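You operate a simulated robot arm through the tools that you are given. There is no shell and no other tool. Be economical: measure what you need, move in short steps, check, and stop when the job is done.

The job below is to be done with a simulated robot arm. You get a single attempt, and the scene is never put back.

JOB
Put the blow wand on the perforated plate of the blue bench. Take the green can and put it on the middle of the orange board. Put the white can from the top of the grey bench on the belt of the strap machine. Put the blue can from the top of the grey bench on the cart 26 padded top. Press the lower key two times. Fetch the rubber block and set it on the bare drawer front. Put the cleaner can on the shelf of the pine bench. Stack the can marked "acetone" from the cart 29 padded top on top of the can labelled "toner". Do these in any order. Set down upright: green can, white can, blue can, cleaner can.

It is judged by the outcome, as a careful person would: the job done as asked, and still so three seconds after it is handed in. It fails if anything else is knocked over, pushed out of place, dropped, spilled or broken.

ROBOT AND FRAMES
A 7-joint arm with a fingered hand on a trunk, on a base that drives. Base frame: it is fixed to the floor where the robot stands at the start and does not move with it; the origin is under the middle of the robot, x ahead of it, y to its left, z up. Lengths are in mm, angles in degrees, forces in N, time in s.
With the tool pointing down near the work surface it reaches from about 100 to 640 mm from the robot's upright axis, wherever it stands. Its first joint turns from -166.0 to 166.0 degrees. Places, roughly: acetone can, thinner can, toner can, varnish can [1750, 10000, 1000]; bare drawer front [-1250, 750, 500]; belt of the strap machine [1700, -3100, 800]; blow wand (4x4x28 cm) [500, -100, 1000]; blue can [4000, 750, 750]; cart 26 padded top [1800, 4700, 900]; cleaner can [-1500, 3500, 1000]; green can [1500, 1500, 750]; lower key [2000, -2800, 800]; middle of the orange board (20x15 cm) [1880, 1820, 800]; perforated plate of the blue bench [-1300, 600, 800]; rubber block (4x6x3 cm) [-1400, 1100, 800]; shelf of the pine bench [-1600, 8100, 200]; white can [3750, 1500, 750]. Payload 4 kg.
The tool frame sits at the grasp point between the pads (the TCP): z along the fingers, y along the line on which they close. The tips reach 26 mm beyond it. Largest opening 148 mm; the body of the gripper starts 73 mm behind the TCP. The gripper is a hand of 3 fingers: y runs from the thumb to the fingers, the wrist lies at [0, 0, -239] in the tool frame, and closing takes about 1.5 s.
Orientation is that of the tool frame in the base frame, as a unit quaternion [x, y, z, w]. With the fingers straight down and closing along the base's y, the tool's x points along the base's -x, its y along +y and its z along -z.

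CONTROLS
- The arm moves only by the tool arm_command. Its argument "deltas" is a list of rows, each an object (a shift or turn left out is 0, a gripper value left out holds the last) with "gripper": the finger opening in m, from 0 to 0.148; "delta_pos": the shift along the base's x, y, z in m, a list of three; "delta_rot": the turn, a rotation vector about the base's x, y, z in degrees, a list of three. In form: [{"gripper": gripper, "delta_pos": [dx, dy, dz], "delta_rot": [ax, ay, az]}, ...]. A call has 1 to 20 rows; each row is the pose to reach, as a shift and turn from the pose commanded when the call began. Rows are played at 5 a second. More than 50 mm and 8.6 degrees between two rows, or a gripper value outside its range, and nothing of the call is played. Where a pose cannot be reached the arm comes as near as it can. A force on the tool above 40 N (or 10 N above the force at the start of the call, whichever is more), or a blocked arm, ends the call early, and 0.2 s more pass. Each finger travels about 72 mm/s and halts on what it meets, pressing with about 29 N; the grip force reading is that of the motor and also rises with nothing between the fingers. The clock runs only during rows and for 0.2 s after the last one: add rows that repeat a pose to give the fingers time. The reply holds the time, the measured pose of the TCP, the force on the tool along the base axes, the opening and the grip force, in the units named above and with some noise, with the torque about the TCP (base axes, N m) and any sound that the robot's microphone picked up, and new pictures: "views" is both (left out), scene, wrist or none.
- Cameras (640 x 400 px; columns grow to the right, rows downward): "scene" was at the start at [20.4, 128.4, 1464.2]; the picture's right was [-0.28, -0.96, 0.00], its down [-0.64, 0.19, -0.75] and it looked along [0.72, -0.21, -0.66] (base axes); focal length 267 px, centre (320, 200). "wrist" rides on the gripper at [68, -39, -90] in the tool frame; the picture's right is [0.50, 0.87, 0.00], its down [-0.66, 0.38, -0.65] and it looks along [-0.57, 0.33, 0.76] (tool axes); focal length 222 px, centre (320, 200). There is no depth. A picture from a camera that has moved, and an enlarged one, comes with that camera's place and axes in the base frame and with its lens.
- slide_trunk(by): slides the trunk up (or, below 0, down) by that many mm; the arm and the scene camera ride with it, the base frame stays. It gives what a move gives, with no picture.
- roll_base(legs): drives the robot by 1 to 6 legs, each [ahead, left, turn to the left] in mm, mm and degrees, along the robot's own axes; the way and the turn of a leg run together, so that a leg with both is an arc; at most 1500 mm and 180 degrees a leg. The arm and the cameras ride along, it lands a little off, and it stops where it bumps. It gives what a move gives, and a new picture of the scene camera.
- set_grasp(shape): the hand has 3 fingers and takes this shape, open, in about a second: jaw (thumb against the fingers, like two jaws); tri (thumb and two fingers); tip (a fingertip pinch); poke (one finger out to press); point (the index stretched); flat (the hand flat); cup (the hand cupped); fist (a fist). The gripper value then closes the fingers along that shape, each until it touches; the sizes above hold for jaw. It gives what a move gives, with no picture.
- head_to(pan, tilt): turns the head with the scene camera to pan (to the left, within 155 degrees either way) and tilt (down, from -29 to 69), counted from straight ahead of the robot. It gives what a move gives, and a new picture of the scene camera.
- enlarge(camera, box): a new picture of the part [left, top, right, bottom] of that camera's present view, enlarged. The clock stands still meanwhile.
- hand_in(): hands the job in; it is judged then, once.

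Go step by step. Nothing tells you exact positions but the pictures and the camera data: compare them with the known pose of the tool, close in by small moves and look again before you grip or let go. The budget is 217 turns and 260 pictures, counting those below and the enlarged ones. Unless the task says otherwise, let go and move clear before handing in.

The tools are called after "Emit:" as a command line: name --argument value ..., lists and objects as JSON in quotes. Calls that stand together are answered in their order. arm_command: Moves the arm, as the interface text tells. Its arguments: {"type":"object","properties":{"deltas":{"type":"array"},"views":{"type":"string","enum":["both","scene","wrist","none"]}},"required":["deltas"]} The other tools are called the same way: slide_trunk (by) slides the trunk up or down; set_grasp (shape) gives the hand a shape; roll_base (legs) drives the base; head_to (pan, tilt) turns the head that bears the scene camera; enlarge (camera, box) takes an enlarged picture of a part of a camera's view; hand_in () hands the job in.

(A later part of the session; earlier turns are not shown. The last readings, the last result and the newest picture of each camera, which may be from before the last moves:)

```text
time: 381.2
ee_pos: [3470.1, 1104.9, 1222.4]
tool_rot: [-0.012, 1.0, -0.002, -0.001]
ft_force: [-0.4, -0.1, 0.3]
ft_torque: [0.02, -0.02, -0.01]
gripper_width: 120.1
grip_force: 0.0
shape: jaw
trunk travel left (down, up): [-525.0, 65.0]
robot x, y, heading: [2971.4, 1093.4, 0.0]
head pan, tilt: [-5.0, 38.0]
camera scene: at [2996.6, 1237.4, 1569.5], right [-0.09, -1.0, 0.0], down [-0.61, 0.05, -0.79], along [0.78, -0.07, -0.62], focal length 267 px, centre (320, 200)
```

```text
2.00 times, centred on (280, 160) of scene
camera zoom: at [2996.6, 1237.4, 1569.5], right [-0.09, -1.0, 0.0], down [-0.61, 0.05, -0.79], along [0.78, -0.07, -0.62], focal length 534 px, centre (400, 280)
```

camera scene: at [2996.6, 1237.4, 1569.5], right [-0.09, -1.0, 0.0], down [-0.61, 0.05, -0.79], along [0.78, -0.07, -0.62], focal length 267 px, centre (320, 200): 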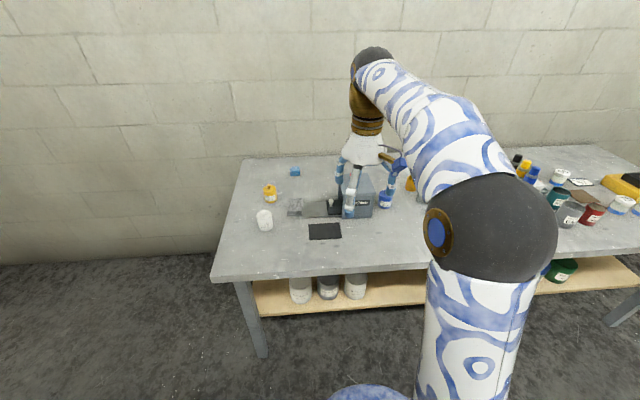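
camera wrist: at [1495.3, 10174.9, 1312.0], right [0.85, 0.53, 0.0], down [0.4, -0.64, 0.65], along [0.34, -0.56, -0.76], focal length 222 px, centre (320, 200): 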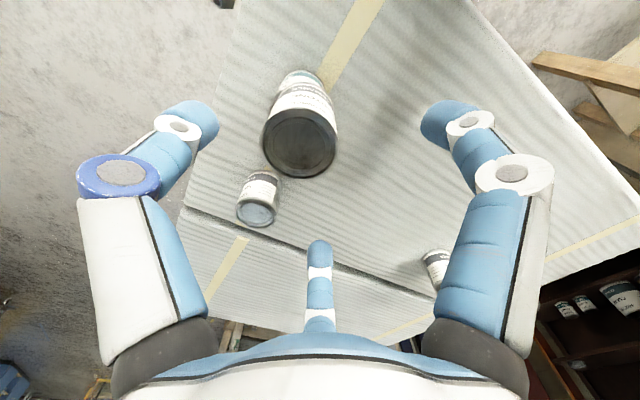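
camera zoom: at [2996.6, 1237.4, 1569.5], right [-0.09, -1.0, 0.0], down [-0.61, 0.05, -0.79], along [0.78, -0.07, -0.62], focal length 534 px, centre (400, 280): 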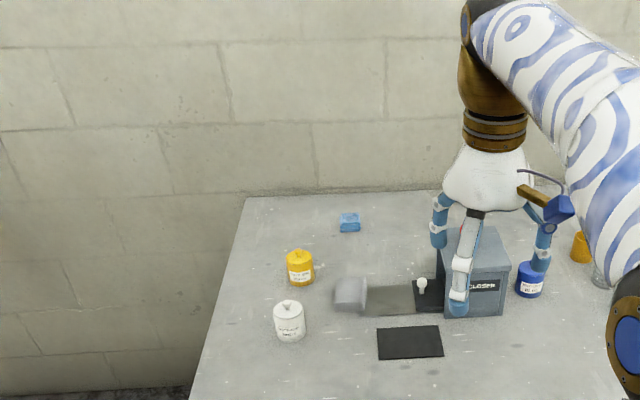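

Blue can ≈(3942,841), close beside a box, so I'll close along x (hand yawed 90°). Drive closer and yaw.

Emit:
roll_base --legs '[[0, -250, 0], [350, 0, 0]]'

Emit:
arm_command --deltas '[{"delta_pos": [0.01, 0, -0.02], "delta_rot": [0, 0, 8]}, {"delta_pos": [0.02, 0, -0.04], "delta_rot": [0, 0, 16]}, {"delta_pos": [0.03, -0.005, -0.06], "delta_rot": [0, 0, 24]}, {"delta_pos": [0.04, -0.01, -0.08], "delta_rot": [0, 0, 32]}, {"delta_pos": [0.05, -0.01, -0.1], "delta_rot": [0, 0, 40]}, {"delta_pos": [0.06, -0.01, -0.12], "delta_rot": [0, 0, 48]}, {"delta_pos": [0.07, -0.01, -0.14], "delta_rot": [0, 0, 56]}, {"delta_pos": [0.08, -0.01, -0.16], "delta_rot": [0, 0, 64]}, {"delta_pos": [0.09, -0.01, -0.18], "delta_rot": [0, 0, 72]}, {"delta_pos": [0.1, -0.01, -0.2], "delta_rot": [0, 0, 80]}, {"delta_pos": [0.11, -0.01, -0.22], "delta_rot": [0, 0, 88]}, {"delta_pos": [0.11, -0.01, -0.24], "delta_rot": [0, 0, 88.6]}]' --views "wrist"

```text
time: 384.9
ee_pos: [3815.8, 853.8, 1222.7]
tool_rot: [-0.008, 1.0, -0.004, 0.0]
ft_force: [-0.2, -0.3, 0.0]
ft_torque: [0.0, 0.01, 0.02]
gripper_width: 119.8
grip_force: 0.0
shape: jaw
trunk travel left (down, up): [-525.0, 65.0]
robot x, y, heading: [3315.5, 842.5, -0.1]
head pan, tilt: [-5.0, 38.0]
camera scene: at [3342.4, 987.6, 1569.5], right [-0.09, -1.0, 0.0], down [-0.61, 0.06, -0.79], along [0.78, -0.07, -0.62], focal length 267 px, centre (320, 200)
```

scene: 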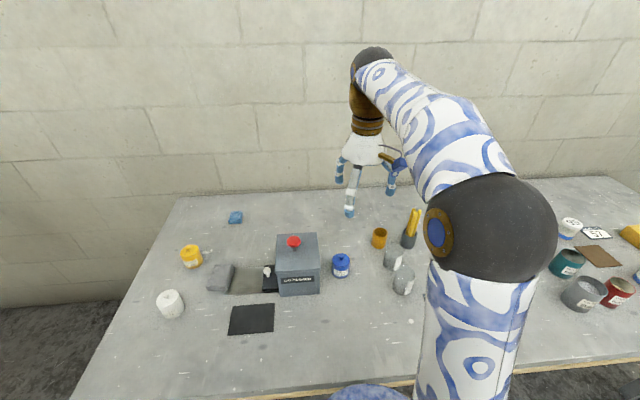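

```text
time: 387.5
ee_pos: [3922.7, 844.2, 982.9]
tool_rot: [-0.706, 0.708, -0.001, 0.003]
ft_force: [0.8, -0.9, -0.8]
ft_torque: [0.0, 0.01, -0.03]
gripper_width: 120.0
grip_force: 0.0
shape: jaw
trunk travel left (down, up): [-525.0, 65.0]
robot x, y, heading: [3317.2, 841.6, -0.4]
head pan, tilt: [-5.0, 38.0]
camera wrist: at [3961.7, 776.5, 1071.6], right [-0.87, -0.5, -0.01], down [-0.38, 0.66, 0.65], along [-0.32, 0.57, -0.76], focal length 222 px, centre (320, 200)
```

wrist: 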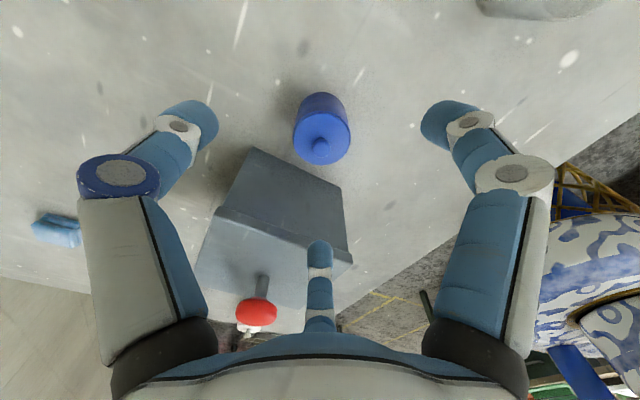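

Blue can seems at ≈(3906,866), dia ≈55, with ~28 mm gap to the box. Move over it lower and re-check.

Emit:
arm_command --deltas '[{"gripper": 0.105, "delta_pos": [-0.016, 0.02, 0]}, {"delta_pos": [-0.016, 0.02, -0.035]}, {"delta_pos": [-0.016, 0.02, -0.06]}, {"delta_pos": [-0.016, 0.02, -0.06]}]' --views "wrist"

```text
time: 388.5
ee_pos: [3908.1, 863.6, 922.6]
tool_rot: [-0.706, 0.709, -0.002, 0.002]
ft_force: [0.0, 0.1, -0.1]
ft_torque: [0.01, -0.02, 0.02]
gripper_width: 105.3
grip_force: 0.1
shape: jaw
trunk travel left (down, up): [-525.0, 65.0]
robot x, y, heading: [3317.2, 844.0, -0.3]
head pan, tilt: [-5.0, 38.0]
camera wrist: at [3947.7, 796.5, 1011.6], right [-0.87, -0.5, -0.01], down [-0.38, 0.66, 0.65], along [-0.32, 0.57, -0.76], focal length 222 px, centre (320, 200)
```

wrist: 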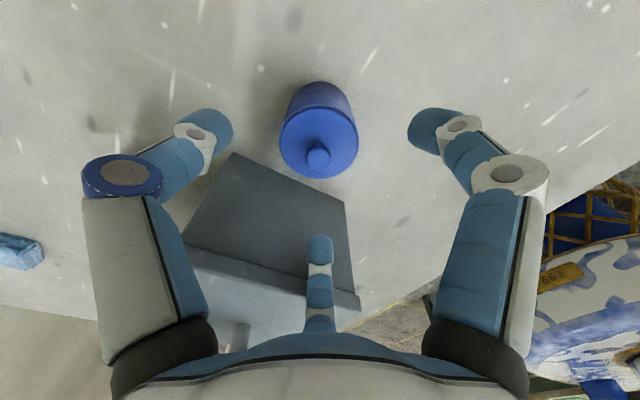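

Lid centre (3913,860,865), diameter ≈55. Descend around it carefully.

Emit:
arm_command --deltas '[{"gripper": 0.09, "delta_pos": [0.005, -0.003, -0.02]}, {"delta_pos": [0.005, -0.003, -0.045]}, {"delta_pos": [0.005, -0.003, -0.065]}, {"delta_pos": [0.005, -0.003, -0.065]}]' --views "wrist"

```text
time: 389.5
ee_pos: [3914.0, 862.1, 858.1]
tool_rot: [-0.705, 0.709, -0.002, 0.003]
ft_force: [-0.7, 0.1, -0.2]
ft_torque: [-0.03, -0.01, 0.02]
gripper_width: 90.4
grip_force: 0.1
shape: jaw
trunk travel left (down, up): [-525.0, 65.0]
robot x, y, heading: [3317.5, 842.7, -0.1]
head pan, tilt: [-5.0, 38.0]
camera wrist: at [3951.8, 793.8, 946.4], right [-0.87, -0.49, 0.0], down [-0.38, 0.66, 0.65], along [-0.32, 0.57, -0.76], focal length 222 px, centre (320, 200)
```

wrist: 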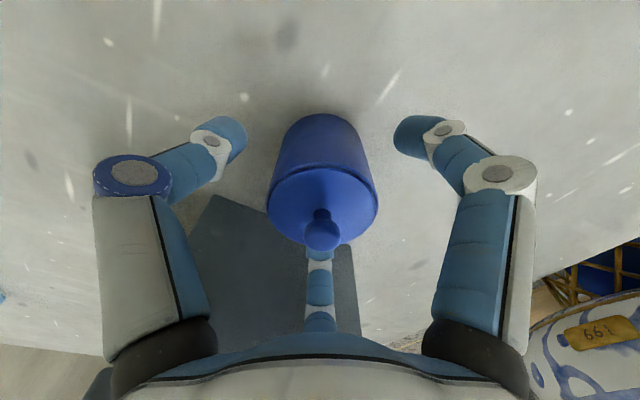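

Lid is at TCP height; go ~20 mm lower and close.

Emit:
arm_command --deltas '[{"delta_pos": [0, -0.002, -0.01]}, {"delta_pos": [0, -0.002, -0.02]}, {"delta_pos": [0, -0.002, -0.02], "gripper": 0.07}, {"delta_pos": [0, -0.002, -0.02], "gripper": 0.05}, {"delta_pos": [0, -0.002, -0.02], "gripper": 0.03}, {"delta_pos": [0, -0.002, -0.02], "gripper": 0.02}, {"delta_pos": [0, -0.002, -0.02], "gripper": 0.02}, {"delta_pos": [0, -0.002, -0.02], "gripper": 0.02}]' --views "wrist"

```text
time: 391.3
ee_pos: [3914.5, 860.0, 837.6]
tool_rot: [-0.705, 0.709, -0.001, 0.002]
ft_force: [-0.6, 0.3, 0.4]
ft_torque: [0.0, -0.04, 0.02]
gripper_width: 50.4
grip_force: 29.4
shape: jaw
trunk travel left (down, up): [-525.0, 65.0]
robot x, y, heading: [3312.7, 842.9, -0.1]
head pan, tilt: [-5.0, 38.0]
camera wrist: at [3952.4, 791.4, 926.5], right [-0.87, -0.5, 0.0], down [-0.38, 0.66, 0.65], along [-0.32, 0.57, -0.76], focal length 222 px, centre (320, 200)
```

wrist: 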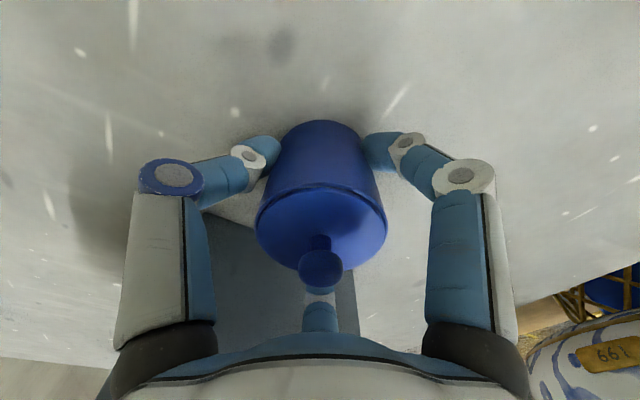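

Gripped at 50 mm. Lift.

Emit:
arm_command --deltas '[{"delta_pos": [0, 0, 0.02]}, {"delta_pos": [0, 0, 0.06]}, {"delta_pos": [0, 0, 0.1]}, {"delta_pos": [0, 0, 0.15]}, {"delta_pos": [0, 0, 0.2]}, {"delta_pos": [-0.03, 0, 0.24]}, {"delta_pos": [-0.07, 0, 0.26]}, {"delta_pos": [-0.11, 0, 0.28]}]' --views "wrist"

```text
time: 393.1
ee_pos: [3802.3, 861.1, 1117.2]
tool_rot: [-0.705, 0.709, -0.001, 0.002]
ft_force: [-1.1, -0.2, -2.8]
ft_torque: [0.0, 0.03, -0.02]
gripper_width: 50.7
grip_force: 28.8
shape: jaw
trunk travel left (down, up): [-525.0, 65.0]
robot x, y, heading: [3314.8, 846.0, -0.1]
head pan, tilt: [-5.0, 38.0]
camera wrist: at [3840.5, 793.7, 1206.7], right [-0.87, -0.5, -0.01], down [-0.38, 0.66, 0.65], along [-0.32, 0.57, -0.76], focal length 222 px, centre (320, 200)
```

wrist: 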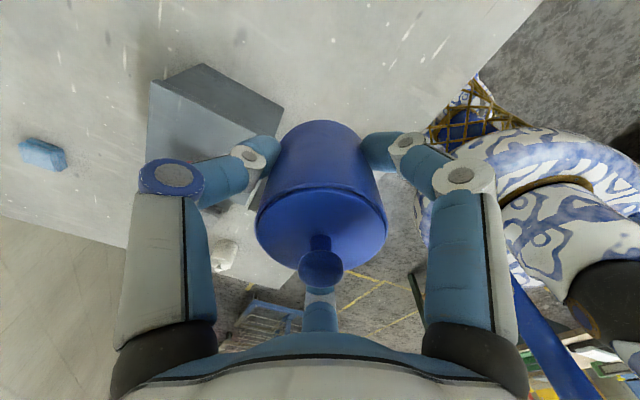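

Blue can held. Retrace the route to cart 26.

Emit:
roll_base --legs '[[-750, 0, 0], [0, 1250, 0], [0, 0, -90], [-330, 0, 0], [-430, -650, 0], [0, -860, 0]]'

Emit:
roll_base --legs '[[-1450, 0, 0], [-340, 0, 0], [0, 0, 90]]'

```text
time: 416.8
ee_pos: [1102.7, 2464.5, 1116.9]
tool_rot: [0.024, 1.0, -0.003, 0.001]
ft_force: [0.3, -0.1, -2.4]
ft_torque: [0.03, 0.0, 0.01]
gripper_width: 50.4
grip_force: 28.9
shape: jaw
trunk travel left (down, up): [-525.0, 65.0]
robot x, y, heading: [1103.1, 2951.9, -92.5]
head pan, tilt: [-5.0, 38.0]
camera scene: at [1246.3, 2920.6, 1569.5], right [-0.99, 0.13, 0.0], down [0.08, 0.61, -0.79], along [-0.1, -0.78, -0.62], focal length 267 px, centre (320, 200)
```

scene: 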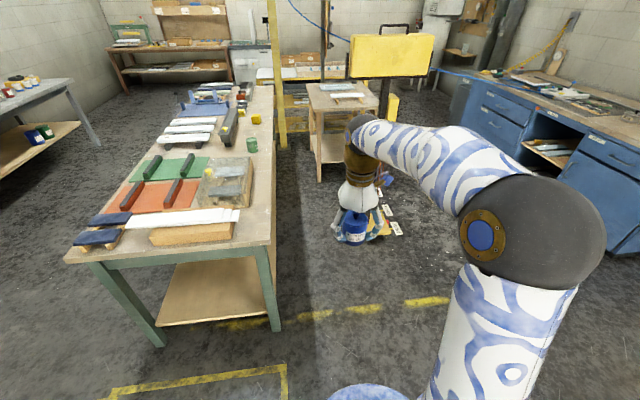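

```text
time: 429.6
ee_pos: [1682.9, 4720.8, 1118.3]
tool_rot: [-0.684, 0.729, -0.001, 0.003]
ft_force: [-0.1, 0.3, -2.5]
ft_torque: [0.0, -0.01, 0.03]
gripper_width: 50.3
grip_force: 29.0
shape: jaw
trunk travel left (down, up): [-525.0, 65.0]
robot x, y, heading: [1196.3, 4734.3, -3.6]
head pan, tilt: [-5.0, 38.0]
camera scene: at [1230.0, 4874.9, 1569.5], right [-0.15, -0.99, 0.0], down [-0.61, 0.09, -0.79], along [0.78, -0.12, -0.62], focal length 267 px, centre (320, 200)
```

scene: 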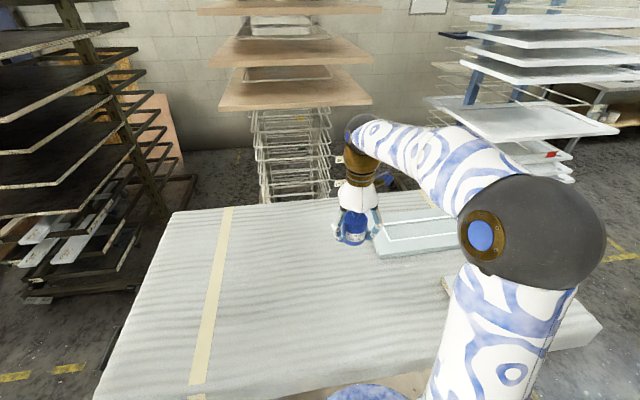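

Free cloth near (1640,4830). Move there and lower toward the padded top.

Emit:
arm_command --deltas '[{"delta_pos": [-0.01, 0.04, 0]}, {"delta_pos": [-0.02, 0.075, -0.02]}, {"delta_pos": [-0.04, 0.11, -0.04]}, {"delta_pos": [-0.04, 0.11, -0.08]}, {"delta_pos": [-0.04, 0.11, -0.12]}, {"delta_pos": [-0.04, 0.11, -0.16]}, {"delta_pos": [-0.04, 0.11, -0.19]}, {"delta_pos": [-0.04, 0.11, -0.19]}]' --views "scene"

```text
time: 431.4
ee_pos: [1643.1, 4833.2, 925.3]
tool_rot: [-0.684, 0.729, -0.001, 0.003]
ft_force: [-0.2, -1.1, -1.6]
ft_torque: [-0.03, -0.01, 0.01]
gripper_width: 50.0
grip_force: 29.2
shape: jaw
trunk travel left (down, up): [-525.0, 65.0]
robot x, y, heading: [1194.3, 4732.2, -3.6]
head pan, tilt: [-5.0, 38.0]
camera scene: at [1230.1, 4875.0, 1569.5], right [-0.15, -0.99, 0.0], down [-0.61, 0.09, -0.79], along [0.78, -0.12, -0.62], focal length 267 px, centre (320, 200)
```

scene: 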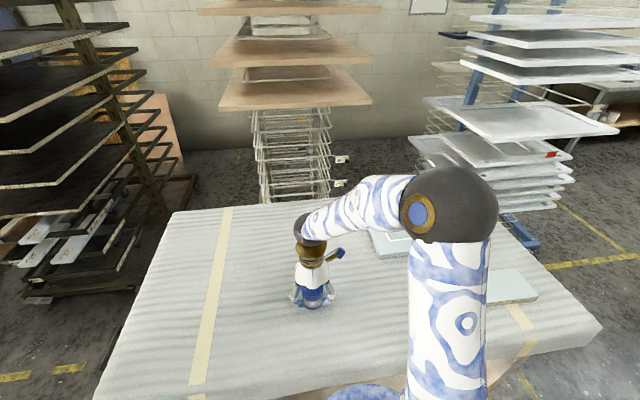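

Lower to contact in small steps.

Emit:
arm_command --deltas '[{"delta_pos": [0, 0, -0.006]}, {"delta_pos": [0, 0, -0.01]}, {"delta_pos": [0, 0, -0.014]}]' --views "none"

```text
time: 431.9
ee_pos: [1644.0, 4832.0, 923.8]
tool_rot: [-0.685, 0.729, -0.006, 0.006]
ft_force: [-4.6, -1.7, 31.0]
ft_torque: [-0.03, 0.16, -0.08]
gripper_width: 52.3
grip_force: 28.4
shape: jaw
trunk travel left (down, up): [-525.0, 65.0]
robot x, y, heading: [1194.7, 4733.9, -3.6]
head pan, tilt: [-5.0, 38.0]
stopped in row 2: the force on the tool passed its limit at 45 N (the readings are from after the stop); the commanded pose is now the measured one
```

Contact. Ease 2 mm, open, and rise.

Emit:
arm_command --deltas '[{"delta_pos": [0, 0, 0.002]}, {"delta_pos": [0, 0, 0.002], "gripper": 0.06}, {"delta_pos": [0, 0, 0.002], "gripper": 0.075}, {"delta_pos": [0, 0, 0.002], "gripper": 0.09}, {"delta_pos": [0, 0, 0.002], "gripper": 0.09}, {"delta_pos": [0, 0, 0.03]}, {"delta_pos": [0, 0, 0.07]}, {"delta_pos": [0, 0, 0.11]}, {"delta_pos": [0, 0, 0.15]}, {"delta_pos": [0, 0, 0.2]}, {"delta_pos": [0, 0, 0.25]}]' --views "wrist"

```text
time: 434.4
ee_pos: [1645.7, 4832.7, 1171.5]
tool_rot: [-0.684, 0.73, -0.003, 0.004]
ft_force: [-0.6, 0.3, 0.6]
ft_torque: [0.0, -0.02, -0.02]
gripper_width: 89.6
grip_force: 0.1
shape: jaw
trunk travel left (down, up): [-525.0, 65.0]
robot x, y, heading: [1194.3, 4733.1, -3.7]
head pan, tilt: [-5.0, 38.0]
camera wrist: at [1679.7, 4762.5, 1260.6], right [-0.9, -0.44, -0.01], down [-0.34, 0.68, 0.65], along [-0.28, 0.59, -0.76], focal length 222 px, centre (320, 200)
```

wrist: 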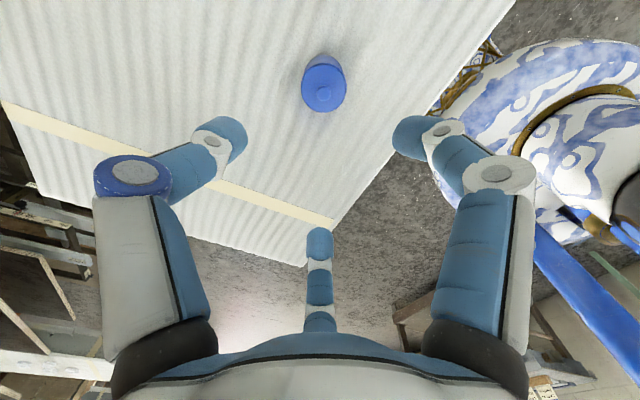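

Blue can stands upright on cart 26. Next the green can at ≈(1470,1390): drive down along x≈1130 facing −y.

Emit:
roll_base --legs '[[-60, 0, 0], [0, 0, -86.3], [1450, 0, 0], [1430, 0, 0]]'

```text
time: 452.8
ee_pos: [1174.2, 1349.1, 1171.2]
tool_rot: [0.02, 1.0, -0.006, 0.001]
ft_force: [-0.3, 0.7, 0.6]
ft_torque: [-0.03, 0.02, -0.03]
gripper_width: 89.6
grip_force: 0.1
shape: jaw
trunk travel left (down, up): [-525.0, 65.0]
robot x, y, heading: [1061.2, 1799.1, -91.9]
head pan, tilt: [-5.0, 38.0]
camera scene: at [1205.3, 1766.4, 1569.5], right [-0.99, 0.12, 0.0], down [0.08, 0.61, -0.79], along [-0.1, -0.78, -0.62], focal length 267 px, centre (320, 200)
```

scene: 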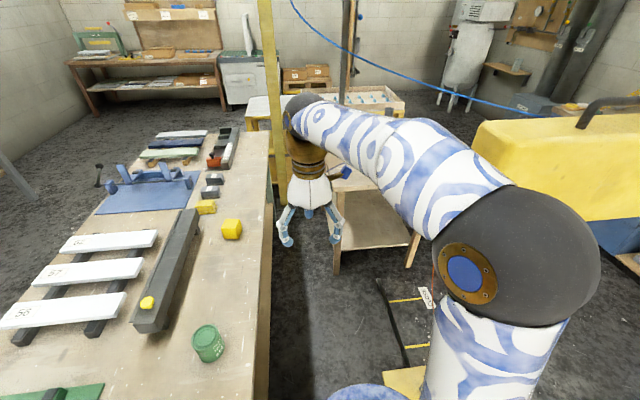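

Green can ≈(1453,1425). Move over it and view.

Emit:
arm_command --deltas '[{"gripper": 0.115, "delta_pos": [0.04, 0.01, 0]}, {"delta_pos": [0.08, 0.02, 0]}, {"delta_pos": [0.12, 0.03, -0.01]}, {"delta_pos": [0.16, 0.04, -0.02]}, {"delta_pos": [0.2, 0.055, -0.04]}, {"delta_pos": [0.24, 0.065, -0.06]}, {"delta_pos": [0.278, 0.076, -0.09]}, {"delta_pos": [0.278, 0.076, -0.13]}, {"delta_pos": [0.278, 0.076, -0.17]}, {"delta_pos": [0.278, 0.076, -0.17]}]' --views "wrist"

```text
time: 455.0
ee_pos: [1453.9, 1424.0, 999.9]
tool_rot: [0.019, 1.0, -0.006, 0.0]
ft_force: [0.1, -0.4, -0.3]
ft_torque: [-0.01, 0.04, -0.01]
gripper_width: 114.7
grip_force: 0.0
shape: jaw
trunk travel left (down, up): [-525.0, 65.0]
robot x, y, heading: [1064.2, 1797.9, -92.1]
head pan, tilt: [-5.0, 38.0]
camera wrist: at [1385.0, 1389.0, 1088.5], right [-0.47, 0.88, -0.01], down [0.67, 0.36, 0.65], along [0.58, 0.3, -0.76], focal length 222 px, centre (320, 200)
```

wrist: 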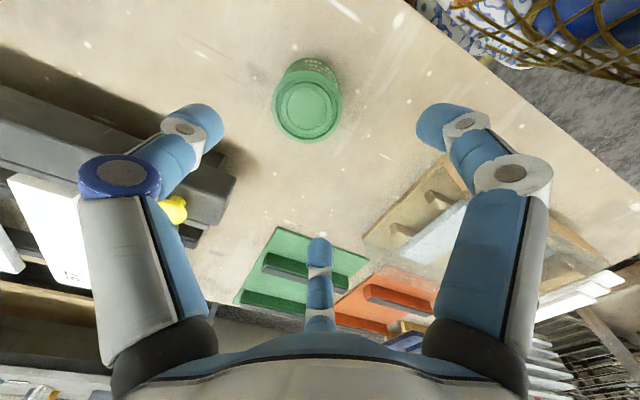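

Descend partway over the can and re-measure.

Emit:
arm_command --deltas '[{"delta_pos": [0.003, -0.012, -0.03]}, {"delta_pos": [0.005, -0.013, -0.06]}, {"delta_pos": [0.005, -0.013, -0.09]}, {"delta_pos": [0.005, -0.013, -0.09]}]' --views "wrist"

```text
time: 456.0
ee_pos: [1458.5, 1410.8, 910.9]
tool_rot: [0.019, 1.0, -0.005, 0.002]
ft_force: [0.3, -0.5, 0.4]
ft_torque: [0.0, 0.01, -0.01]
gripper_width: 114.7
grip_force: 0.0
shape: jaw
trunk travel left (down, up): [-525.0, 65.0]
robot x, y, heading: [1059.1, 1798.0, -92.0]
head pan, tilt: [-5.0, 38.0]
camera wrist: at [1389.9, 1375.8, 1000.5], right [-0.47, 0.88, -0.01], down [0.67, 0.36, 0.65], along [0.58, 0.3, -0.76], focal length 222 px, centre (320, 200)
```

wrist: 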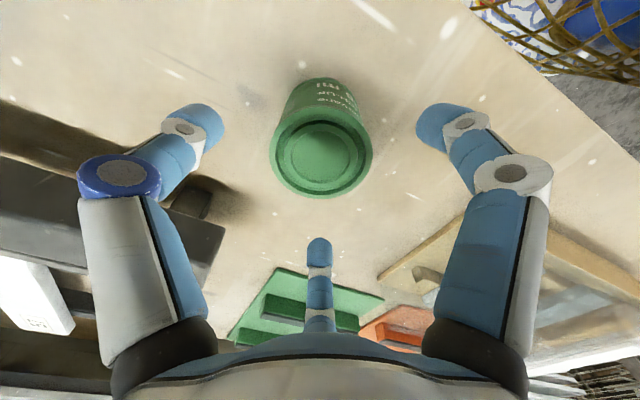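

Axis (1451,1407), lid ≈881. Descend and close.

Emit:
arm_command --deltas '[{"gripper": 0.095, "delta_pos": [-0.007, -0.004, -0.025]}, {"delta_pos": [-0.007, -0.004, -0.05]}, {"delta_pos": [-0.007, -0.004, -0.058]}, {"delta_pos": [-0.007, -0.004, -0.058], "gripper": 0.075}, {"delta_pos": [-0.007, -0.004, -0.058], "gripper": 0.055}, {"delta_pos": [-0.007, -0.004, -0.058], "gripper": 0.04}, {"delta_pos": [-0.007, -0.004, -0.058], "gripper": 0.03}, {"delta_pos": [-0.007, -0.004, -0.058], "gripper": 0.03}]' --views "wrist"

```text
time: 457.8
ee_pos: [1450.6, 1406.2, 853.5]
tool_rot: [0.019, 1.0, -0.005, 0.001]
ft_force: [0.8, -0.1, 0.9]
ft_torque: [0.02, 0.02, 0.0]
gripper_width: 60.0
grip_force: 29.1
shape: jaw
trunk travel left (down, up): [-525.0, 65.0]
robot x, y, heading: [1064.6, 1797.4, -92.2]
head pan, tilt: [-5.0, 38.0]
camera wrist: at [1381.8, 1371.5, 942.3], right [-0.47, 0.88, -0.01], down [0.67, 0.36, 0.65], along [0.58, 0.3, -0.76], focal length 222 px, centre (320, 200)
```

wrist: 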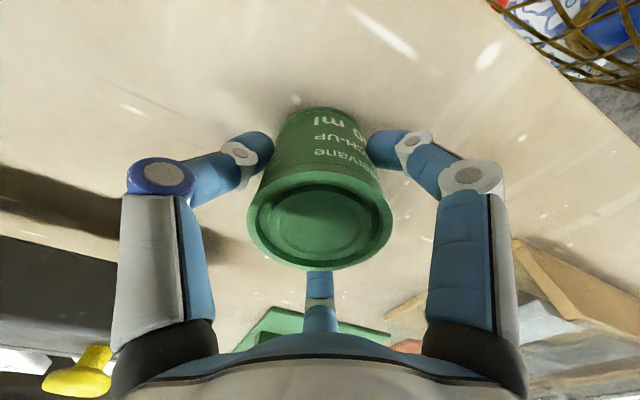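

Gripped (60 mm). Lift, retract, and drive to the table's north end.

Emit:
arm_command --deltas '[{"delta_pos": [0, 0, 0.03]}, {"delta_pos": [0, 0, 0.07]}, {"delta_pos": [0, 0, 0.12]}, {"delta_pos": [-0.02, 0, 0.16]}, {"delta_pos": [-0.06, 0, 0.19]}, {"delta_pos": [-0.1, 0, 0.22]}, {"delta_pos": [-0.14, -0.01, 0.25]}, {"delta_pos": [-0.18, -0.02, 0.27]}, {"delta_pos": [-0.22, -0.03, 0.29]}, {"delta_pos": [-0.26, -0.03, 0.3]}]' --views "none"

Emit:
roll_base --legs '[[-640, 0, 0], [0, 700, 2]]'

```text
refused: row 7 steps farther than a row can; nothing moved
```

```text
time: 459.6
ee_pos: [1455.2, 1590.7, 856.1]
tool_rot: [0.029, 0.999, -0.014, 0.001]
ft_force: [3.4, -12.1, 0.2]
ft_torque: [-0.09, -0.09, -0.45]
gripper_width: 60.1
grip_force: 29.1
shape: jaw
trunk travel left (down, up): [-525.0, 65.0]
robot x, y, heading: [1070.3, 1991.4, -92.0]
head pan, tilt: [-5.0, 38.0]
stopped in leg 1: the force on the tool passed its limit at 56 N (the readings are from after the stop); the commanded pose is now the measured one
camera scene: at [1212.6, 1961.2, 1569.5], right [-0.99, 0.12, 0.0], down [0.08, 0.61, -0.79], along [-0.1, -0.78, -0.62], focal length 267 px, centre (320, 200)
```

scene: 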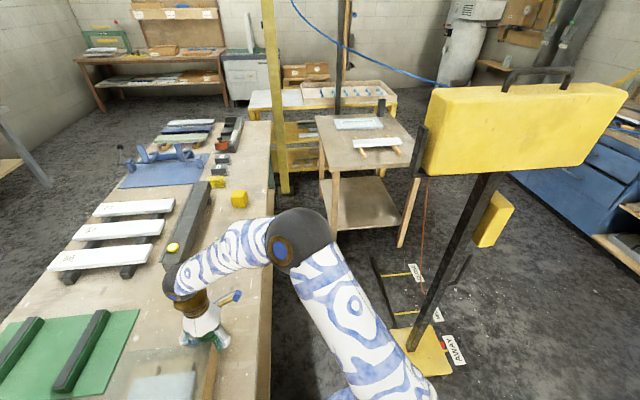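

My arm call was refused and the base moved with the hand still low — the can slid and hit the wood-framed tray. I'll relieve pressure, lift, and then compare the tray with the earlier view.

Emit:
arm_command --deltas '[{"delta_pos": [0, -0.012, 0.002]}, {"delta_pos": [0, -0.02, 0.02]}, {"delta_pos": [0, -0.02, 0.06]}, {"delta_pos": [0, -0.02, 0.1]}, {"delta_pos": [0, -0.02, 0.14]}, {"delta_pos": [0, -0.02, 0.18]}, {"delta_pos": [0, -0.02, 0.22]}, {"delta_pos": [-0.04, -0.02, 0.24]}, {"delta_pos": [-0.08, -0.02, 0.26]}, {"delta_pos": [-0.12, -0.02, 0.28]}, {"delta_pos": [-0.16, -0.02, 0.3]}, {"delta_pos": [-0.2, -0.02, 0.3]}, {"delta_pos": [-0.24, -0.02, 0.3]}]' --views "wrist"

```text
time: 462.4
ee_pos: [1215.4, 1573.7, 1156.3]
tool_rot: [0.025, 1.0, -0.013, 0.0]
ft_force: [0.3, 0.3, -3.3]
ft_torque: [0.02, 0.01, 0.02]
gripper_width: 59.4
grip_force: 29.7
shape: jaw
trunk travel left (down, up): [-525.0, 65.0]
robot x, y, heading: [1066.6, 1991.1, -91.8]
head pan, tilt: [-5.0, 38.0]
camera wrist: at [1145.9, 1540.8, 1245.8], right [-0.45, 0.89, -0.02], down [0.67, 0.36, 0.65], along [0.58, 0.28, -0.76], focal length 222 px, centre (320, 200)
```

wrist: 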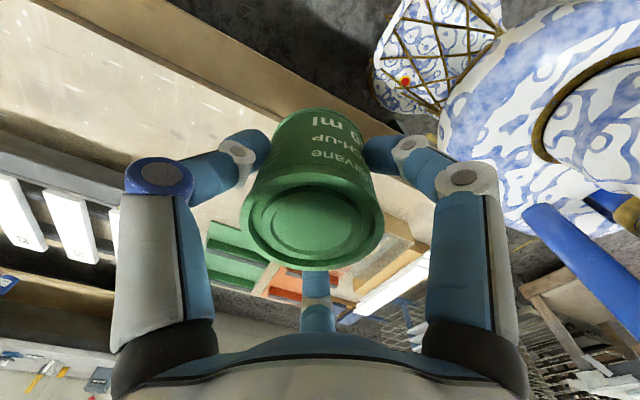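

Can still held. Back up to the earlier vantage point to compare the tray's position.

Emit:
roll_base --legs '[[-961, 0, -0.7]]'

Emit:
enlarge --camera "scene" --box '[60, 120, 300, 270]'

```text
time: 467.4
ee_pos: [1251.0, 2528.9, 1156.3]
tool_rot: [0.029, 0.999, -0.013, 0.0]
ft_force: [0.4, 0.0, -2.2]
ft_torque: [-0.02, 0.03, 0.01]
gripper_width: 59.3
grip_force: 28.9
shape: jaw
trunk travel left (down, up): [-525.0, 65.0]
robot x, y, heading: [1106.7, 2951.3, -92.0]
head pan, tilt: [-5.0, 38.0]
camera scene: at [1248.3, 2918.1, 1569.5], right [-0.99, 0.13, 0.0], down [0.08, 0.61, -0.79], along [-0.1, -0.78, -0.62], focal length 267 px, centre (320, 200)
```

scene: 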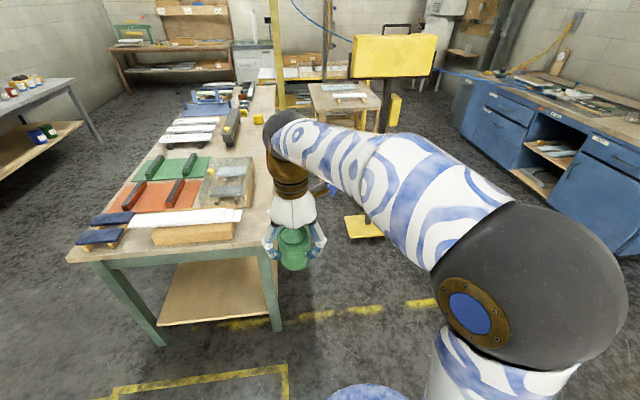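

```text
2.67 times, centred on (180, 195) of scene
camera zoom: at [1248.3, 2918.1, 1569.5], right [-0.99, 0.13, 0.0], down [0.08, 0.61, -0.79], along [-0.1, -0.78, -0.62], focal length 712 px, centre (693, 213)
```

zoom: 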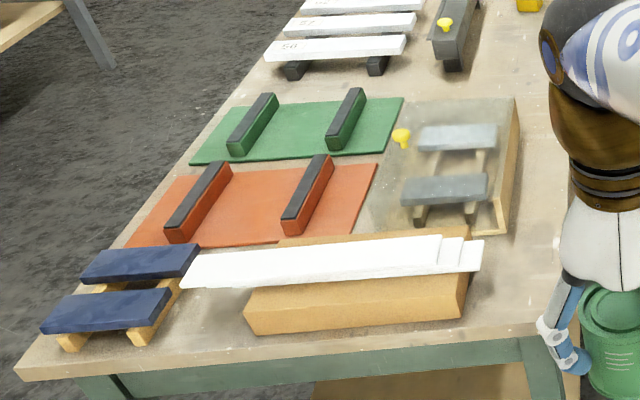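

The tray looks unmoved versus the earlier picture. The orange board's middle is ≈(1885,1830). Drive to the table's north end.

Emit:
roll_base --legs '[[0, 0, 2], [0, 730, 0], [480, 0, 0]]'

```text
time: 474.1
ee_pos: [1976.5, 2046.9, 1155.8]
tool_rot: [0.012, 1.0, -0.013, 0.0]
ft_force: [0.3, 0.9, -2.3]
ft_torque: [0.0, 0.02, 0.03]
gripper_width: 59.5
grip_force: 29.1
shape: jaw
trunk travel left (down, up): [-525.0, 65.0]
robot x, y, heading: [1824.1, 2462.7, -90.5]
head pan, tilt: [-5.0, 38.0]
camera scene: at [1965.0, 2434.5, 1569.5], right [-1.0, 0.1, 0.0], down [0.06, 0.61, -0.79], along [-0.08, -0.78, -0.62], focal length 267 px, centre (320, 200)
```

scene: 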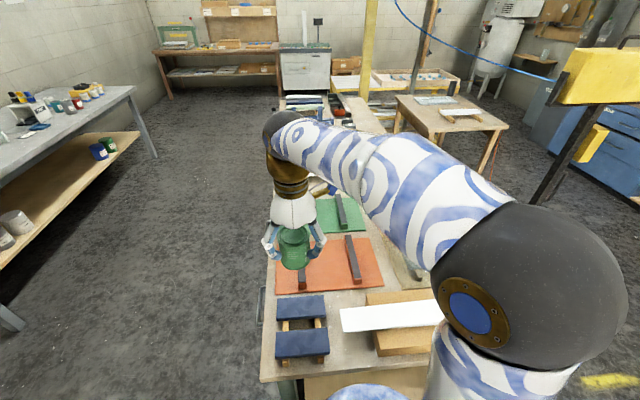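

Board centre ≈(1878,1837). Move above it and lower to ~z 900.

Emit:
arm_command --deltas '[{"delta_pos": [-0.02, -0.04, -0.01]}, {"delta_pos": [-0.04, -0.08, -0.03]}, {"delta_pos": [-0.058, -0.12, -0.05]}, {"delta_pos": [-0.076, -0.16, -0.07]}, {"delta_pos": [-0.095, -0.195, -0.1]}, {"delta_pos": [-0.098, -0.21, -0.14]}, {"delta_pos": [-0.098, -0.21, -0.18]}, {"delta_pos": [-0.098, -0.21, -0.22]}, {"delta_pos": [-0.098, -0.21, -0.25]}, {"delta_pos": [-0.098, -0.21, -0.25]}]' --views "both"

```text
time: 476.4
ee_pos: [1881.5, 1836.7, 905.7]
tool_rot: [0.013, 1.0, -0.011, 0.0]
ft_force: [0.1, -1.0, -3.3]
ft_torque: [0.01, 0.02, -0.01]
gripper_width: 59.4
grip_force: 29.1
shape: jaw
trunk travel left (down, up): [-525.0, 65.0]
robot x, y, heading: [1820.0, 2463.0, -90.6]
head pan, tilt: [-5.0, 38.0]
camera scene: at [1964.9, 2434.6, 1569.5], right [-1.0, 0.1, 0.0], down [0.06, 0.61, -0.79], along [-0.08, -0.78, -0.62], focal length 267 px, centre (320, 200)
camera wrist: at [1813.8, 1801.8, 995.3], right [-0.48, 0.88, -0.02], down [0.66, 0.38, 0.65], along [0.58, 0.29, -0.76], focal length 222 px, centre (320, 200)
```

scene: 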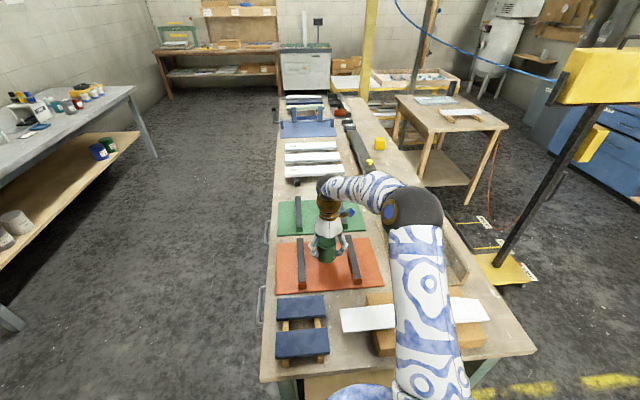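
wrist: 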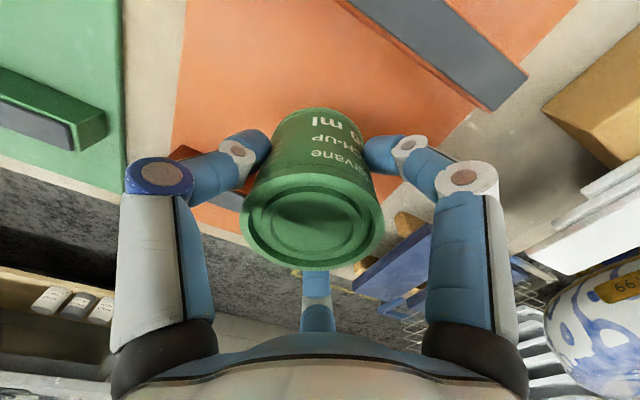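

Well over the middle, between the bars. Lower to contact.

Emit:
arm_command --deltas '[{"delta_pos": [-0.004, -0.004, -0.02]}, {"delta_pos": [-0.004, -0.004, -0.034]}, {"delta_pos": [-0.004, -0.004, -0.04]}, {"delta_pos": [-0.004, -0.004, -0.045]}, {"delta_pos": [-0.004, -0.004, -0.05]}]' --views "none"

```text
time: 477.6
ee_pos: [1876.7, 1832.0, 860.0]
tool_rot: [0.015, 1.0, -0.017, 0.002]
ft_force: [-1.0, 0.1, 27.7]
ft_torque: [0.02, -0.06, 0.01]
gripper_width: 60.3
grip_force: 29.2
shape: jaw
trunk travel left (down, up): [-525.0, 65.0]
robot x, y, heading: [1824.7, 2459.8, -90.5]
head pan, tilt: [-5.0, 38.0]
```

Contact at 27 N. Ease up 3 mm, open, and rise.

Emit:
arm_command --deltas '[{"delta_pos": [0, 0, 0.003]}, {"delta_pos": [0, 0, 0.003], "gripper": 0.07}, {"delta_pos": [0, 0, 0.003], "gripper": 0.085}, {"delta_pos": [0, 0, 0.003], "gripper": 0.1}, {"delta_pos": [0, 0, 0.003], "gripper": 0.1}, {"delta_pos": [0, 0, 0.04]}, {"delta_pos": [0, 0, 0.085]}, {"delta_pos": [0, 0, 0.13]}, {"delta_pos": [0, 0, 0.17]}, {"delta_pos": [0, 0, 0.21]}, {"delta_pos": [0, 0.03, 0.24]}, {"delta_pos": [0, 0.07, 0.26]}]' --views "wrist"

```text
time: 480.1
ee_pos: [1877.4, 1901.2, 1115.7]
tool_rot: [0.013, 1.0, -0.013, 0.001]
ft_force: [-0.9, 0.4, 0.8]
ft_torque: [0.0, 0.0, -0.02]
gripper_width: 99.7
grip_force: 0.0
shape: jaw
trunk travel left (down, up): [-525.0, 65.0]
robot x, y, heading: [1822.9, 2458.4, -90.4]
head pan, tilt: [-5.0, 38.0]
camera wrist: at [1808.8, 1867.0, 1205.8], right [-0.48, 0.88, -0.02], down [0.66, 0.38, 0.65], along [0.58, 0.29, -0.76], focal length 222 px, centre (320, 200)
```

wrist: 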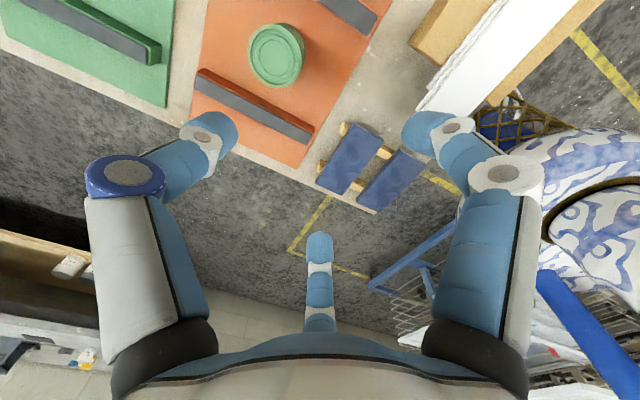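

Green can stands in the middle of the orange board. Next the white can (≈(3793,1393) on the grey bench).

Emit:
roll_base --legs '[[0, 745, 0], [355, 0, 0], [0, 0, 90.4], [0, -710, 0], [700, 0, 0]]'

```text
time: 496.9
ee_pos: [3824.0, 1448.4, 1115.9]
tool_rot: [-0.702, 0.712, -0.009, 0.009]
ft_force: [-0.7, -0.3, 0.1]
ft_torque: [-0.01, 0.03, -0.04]
gripper_width: 99.7
grip_force: 0.0
shape: jaw
trunk travel left (down, up): [-525.0, 65.0]
robot x, y, heading: [3261.8, 1383.2, 0.2]
head pan, tilt: [-5.0, 38.0]
camera scene: at [3289.6, 1530.8, 1569.5], right [-0.09, -1.0, 0.0], down [-0.61, 0.05, -0.79], along [0.78, -0.07, -0.62], focal length 267 px, centre (320, 200)
```

scene: 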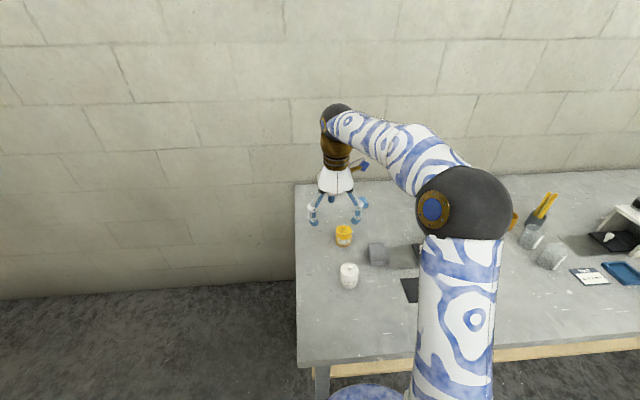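

White can ≈(3795,1388). Hover over it and view.

Emit:
arm_command --deltas '[{"delta_pos": [-0.015, -0.03, -0.02]}, {"delta_pos": [-0.029, -0.058, -0.04]}, {"delta_pos": [-0.029, -0.058, -0.08]}, {"delta_pos": [-0.029, -0.058, -0.12]}, {"delta_pos": [-0.029, -0.058, -0.16]}, {"delta_pos": [-0.029, -0.058, -0.185]}, {"delta_pos": [-0.029, -0.058, -0.185]}]' --views "wrist"

```text
time: 498.5
ee_pos: [3794.5, 1387.8, 929.1]
tool_rot: [-0.701, 0.713, -0.009, 0.009]
ft_force: [0.9, 0.1, -0.1]
ft_torque: [-0.02, 0.01, 0.01]
gripper_width: 99.8
grip_force: 0.1
shape: jaw
trunk travel left (down, up): [-525.0, 65.0]
robot x, y, heading: [3265.1, 1385.7, -0.1]
head pan, tilt: [-5.0, 38.0]
camera wrist: at [3830.3, 1319.3, 1019.4], right [-0.87, -0.49, -0.02], down [-0.38, 0.66, 0.65], along [-0.3, 0.57, -0.76], focal length 222 px, centre (320, 200)
```

wrist: 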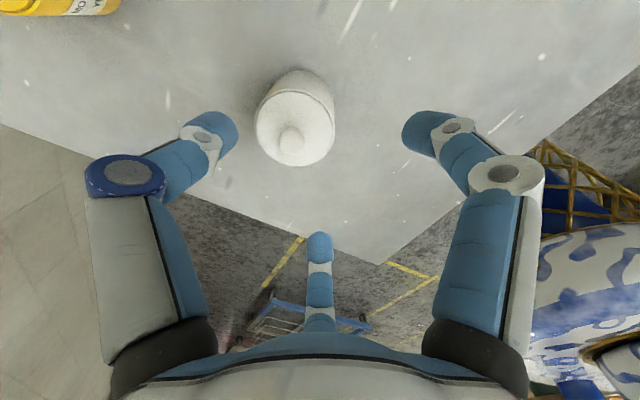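

Axis (3818,1384), lid ≈868. Descend and close.

Emit:
arm_command --deltas '[{"gripper": 0.09, "delta_pos": [0.024, -0.003, 0]}, {"delta_pos": [0.024, -0.003, -0.035]}, {"delta_pos": [0.024, -0.003, -0.07]}, {"delta_pos": [0.024, -0.003, -0.09]}, {"delta_pos": [0.024, -0.003, -0.09], "gripper": 0.07}, {"delta_pos": [0.024, -0.003, -0.09], "gripper": 0.05}, {"delta_pos": [0.024, -0.003, -0.09], "gripper": 0.03}, {"delta_pos": [0.024, -0.003, -0.09], "gripper": 0.02}, {"delta_pos": [0.024, -0.003, -0.09], "gripper": 0.02}, {"delta_pos": [0.024, -0.003, -0.09], "gripper": 0.02}]' --views "wrist"

```text
time: 500.7
ee_pos: [3817.6, 1384.4, 840.7]
tool_rot: [-0.701, 0.713, -0.009, 0.01]
ft_force: [0.3, 0.3, -0.1]
ft_torque: [0.03, -0.03, -0.02]
gripper_width: 50.8
grip_force: 29.0
shape: jaw
trunk travel left (down, up): [-525.0, 65.0]
robot x, y, heading: [3262.1, 1387.1, 0.1]
head pan, tilt: [-5.0, 38.0]
camera wrist: at [3853.4, 1316.9, 930.1], right [-0.87, -0.49, -0.02], down [-0.38, 0.66, 0.65], along [-0.3, 0.57, -0.76], focal length 222 px, centre (320, 200)
```

wrist: 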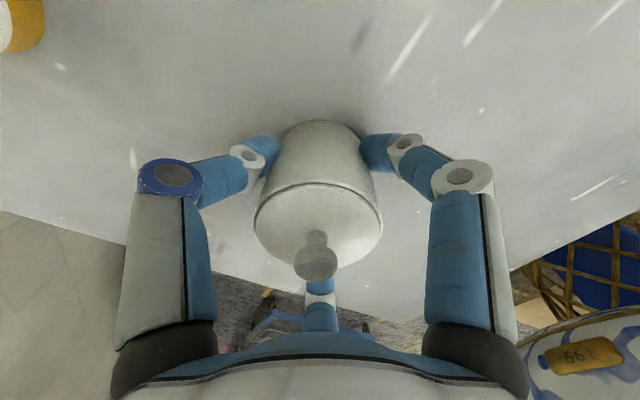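

Gripped (50.8 mm). Lift first.

Emit:
arm_command --deltas '[{"delta_pos": [0, 0, 0.03]}, {"delta_pos": [0, 0, 0.07]}, {"delta_pos": [0, 0, 0.11]}, {"delta_pos": [0, 0, 0.15]}, {"delta_pos": [0, 0, 0.19]}, {"delta_pos": [-0.02, 0, 0.23]}, {"delta_pos": [-0.05, 0, 0.26]}, {"delta_pos": [-0.08, 0, 0.28]}, {"delta_pos": [-0.12, 0, 0.3]}]' --views "none"

```text
time: 502.7
ee_pos: [3699.0, 1385.9, 1140.6]
tool_rot: [-0.701, 0.713, -0.008, 0.009]
ft_force: [0.7, 0.1, -1.7]
ft_torque: [-0.01, -0.03, 0.03]
gripper_width: 50.7
grip_force: 28.7
shape: jaw
trunk travel left (down, up): [-525.0, 65.0]
robot x, y, heading: [3263.3, 1387.6, 0.3]
head pan, tilt: [-5.0, 38.0]
```

Lifted. Drive back, turn to −y, and head south to the strap machine area.

Emit:
roll_base --legs '[[-660, 0, 0], [0, 0, -90.3], [1450, 0, 0], [1200, 0, 0]]'

```text
time: 522.8
ee_pos: [2611.7, -1717.6, 1140.3]
tool_rot: [0.002, 1.0, -0.013, 0.001]
ft_force: [-0.8, -0.2, -1.9]
ft_torque: [0.02, 0.02, -0.02]
gripper_width: 50.8
grip_force: 29.3
shape: jaw
trunk travel left (down, up): [-525.0, 65.0]
robot x, y, heading: [2605.6, -1277.6, -89.3]
head pan, tilt: [-5.0, 38.0]
camera scene: at [2750.4, -1304.8, 1569.5], right [-1.0, 0.07, 0.0], down [0.05, 0.61, -0.79], along [-0.06, -0.79, -0.62], focal length 267 px, centre (320, 200)
```

scene: 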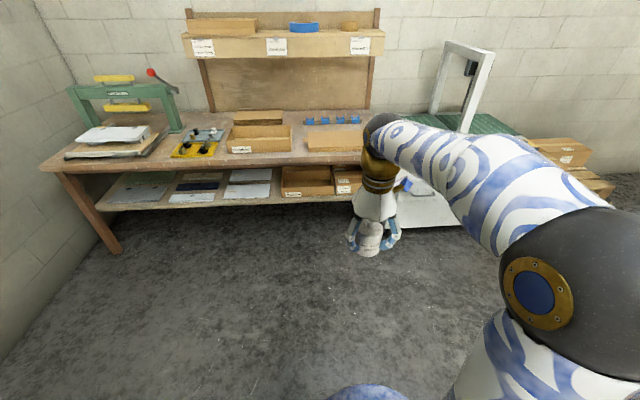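

The strap machine (white arch, green belt) is to the right. Shift right 650 mm and look.

Emit:
roll_base --legs '[[0, -700, 0], [200, 0, 0]]'

Emit:
enlarge --camera "scene" --box '[160, 50, 440, 250]'

```text
time: 527.9
ee_pos: [1911.6, -1930.1, 1139.1]
tool_rot: [0.0, 1.0, -0.013, 0.001]
ft_force: [0.1, 0.1, -2.1]
ft_torque: [-0.03, 0.01, 0.03]
gripper_width: 50.6
grip_force: 29.3
shape: jaw
trunk travel left (down, up): [-525.0, 65.0]
robot x, y, heading: [1902.6, -1494.8, -88.6]
head pan, tilt: [-5.0, 38.0]
camera scene: at [2047.8, -1518.2, 1569.5], right [-1.0, 0.07, 0.0], down [0.04, 0.61, -0.79], along [-0.05, -0.79, -0.62], focal length 267 px, centre (320, 200)
```

scene: 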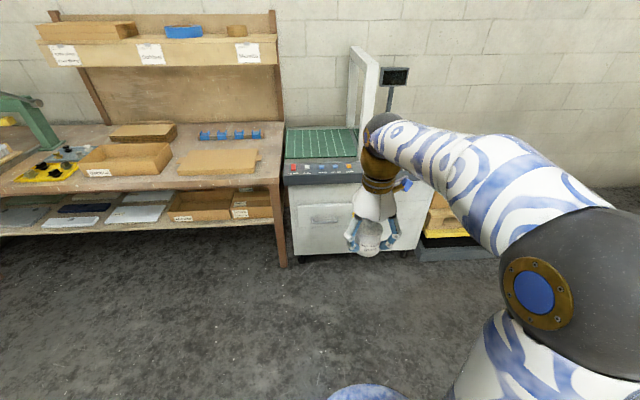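

```text
2.00 times, centred on (300, 150) of scene
camera zoom: at [2047.8, -1518.2, 1569.5], right [-1.0, 0.07, 0.0], down [0.04, 0.61, -0.79], along [-0.05, -0.79, -0.62], focal length 534 px, centre (360, 300)
```

zoom: 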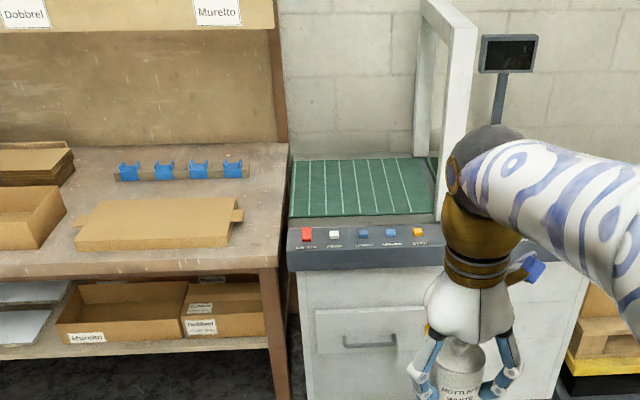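

Console buttons sit at y≈−2793; the belt's left part spans x≈1735–2160, y≈−2885…−3305. Drive up so I can reach (2030,−2970).

Emit:
roll_base --legs '[[860, 150, 0]]'

Emit:
enlarge --camera "scene" --box '[180, 110, 420, 260]'

```text
time: 532.5
ee_pos: [2086.3, -2793.4, 1139.4]
tool_rot: [-0.006, 1.0, -0.013, 0.002]
ft_force: [0.5, -0.1, -3.1]
ft_torque: [0.01, 0.02, 0.0]
gripper_width: 50.5
grip_force: 29.5
shape: jaw
trunk travel left (down, up): [-525.0, 65.0]
robot x, y, heading: [2071.3, -2357.4, -88.4]
head pan, tilt: [-5.0, 38.0]
camera scene: at [2218.0, -2378.7, 1569.5], right [-1.0, 0.06, 0.0], down [0.04, 0.61, -0.79], along [-0.05, -0.79, -0.62], focal length 267 px, centre (320, 200)
```

scene: 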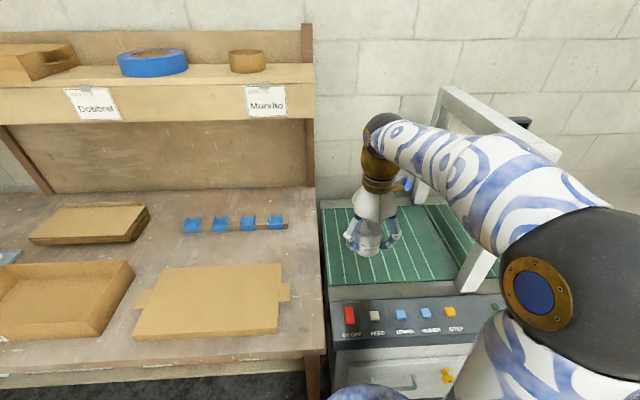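

```text
2.67 times, centred on (300, 185) of scene
camera zoom: at [2218.0, -2378.7, 1569.5], right [-1.0, 0.06, 0.0], down [0.04, 0.61, -0.79], along [-0.05, -0.79, -0.62], focal length 712 px, centre (373, 240)
```

zoom: 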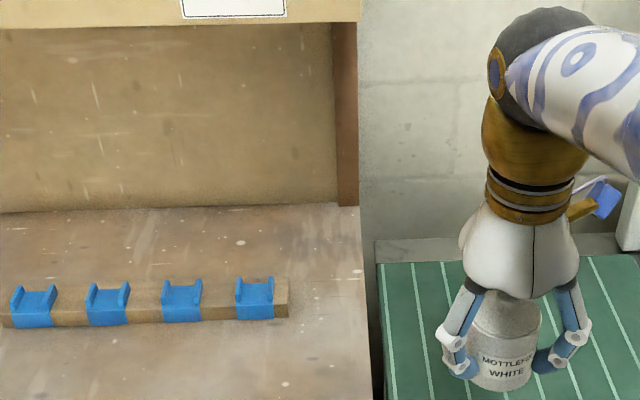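

Buttons read like ON/OFF, FEED, LOWER, HIGHER, STOP. First place the white can on the belt at ≈(2034,−2972).

Emit:
arm_command --deltas '[{"delta_pos": [-0.012, -0.045, 0]}, {"delta_pos": [-0.025, -0.09, -0.01]}, {"delta_pos": [-0.038, -0.135, -0.03]}, {"delta_pos": [-0.05, -0.175, -0.05]}, {"delta_pos": [-0.05, -0.18, -0.09]}, {"delta_pos": [-0.05, -0.18, -0.13]}, {"delta_pos": [-0.05, -0.18, -0.17]}, {"delta_pos": [-0.05, -0.18, -0.21]}, {"delta_pos": [-0.05, -0.18, -0.25]}, {"delta_pos": [-0.05, -0.18, -0.25]}]' --views "scene"

```text
refused: row 3 steps farther than a row can; nothing moved
```

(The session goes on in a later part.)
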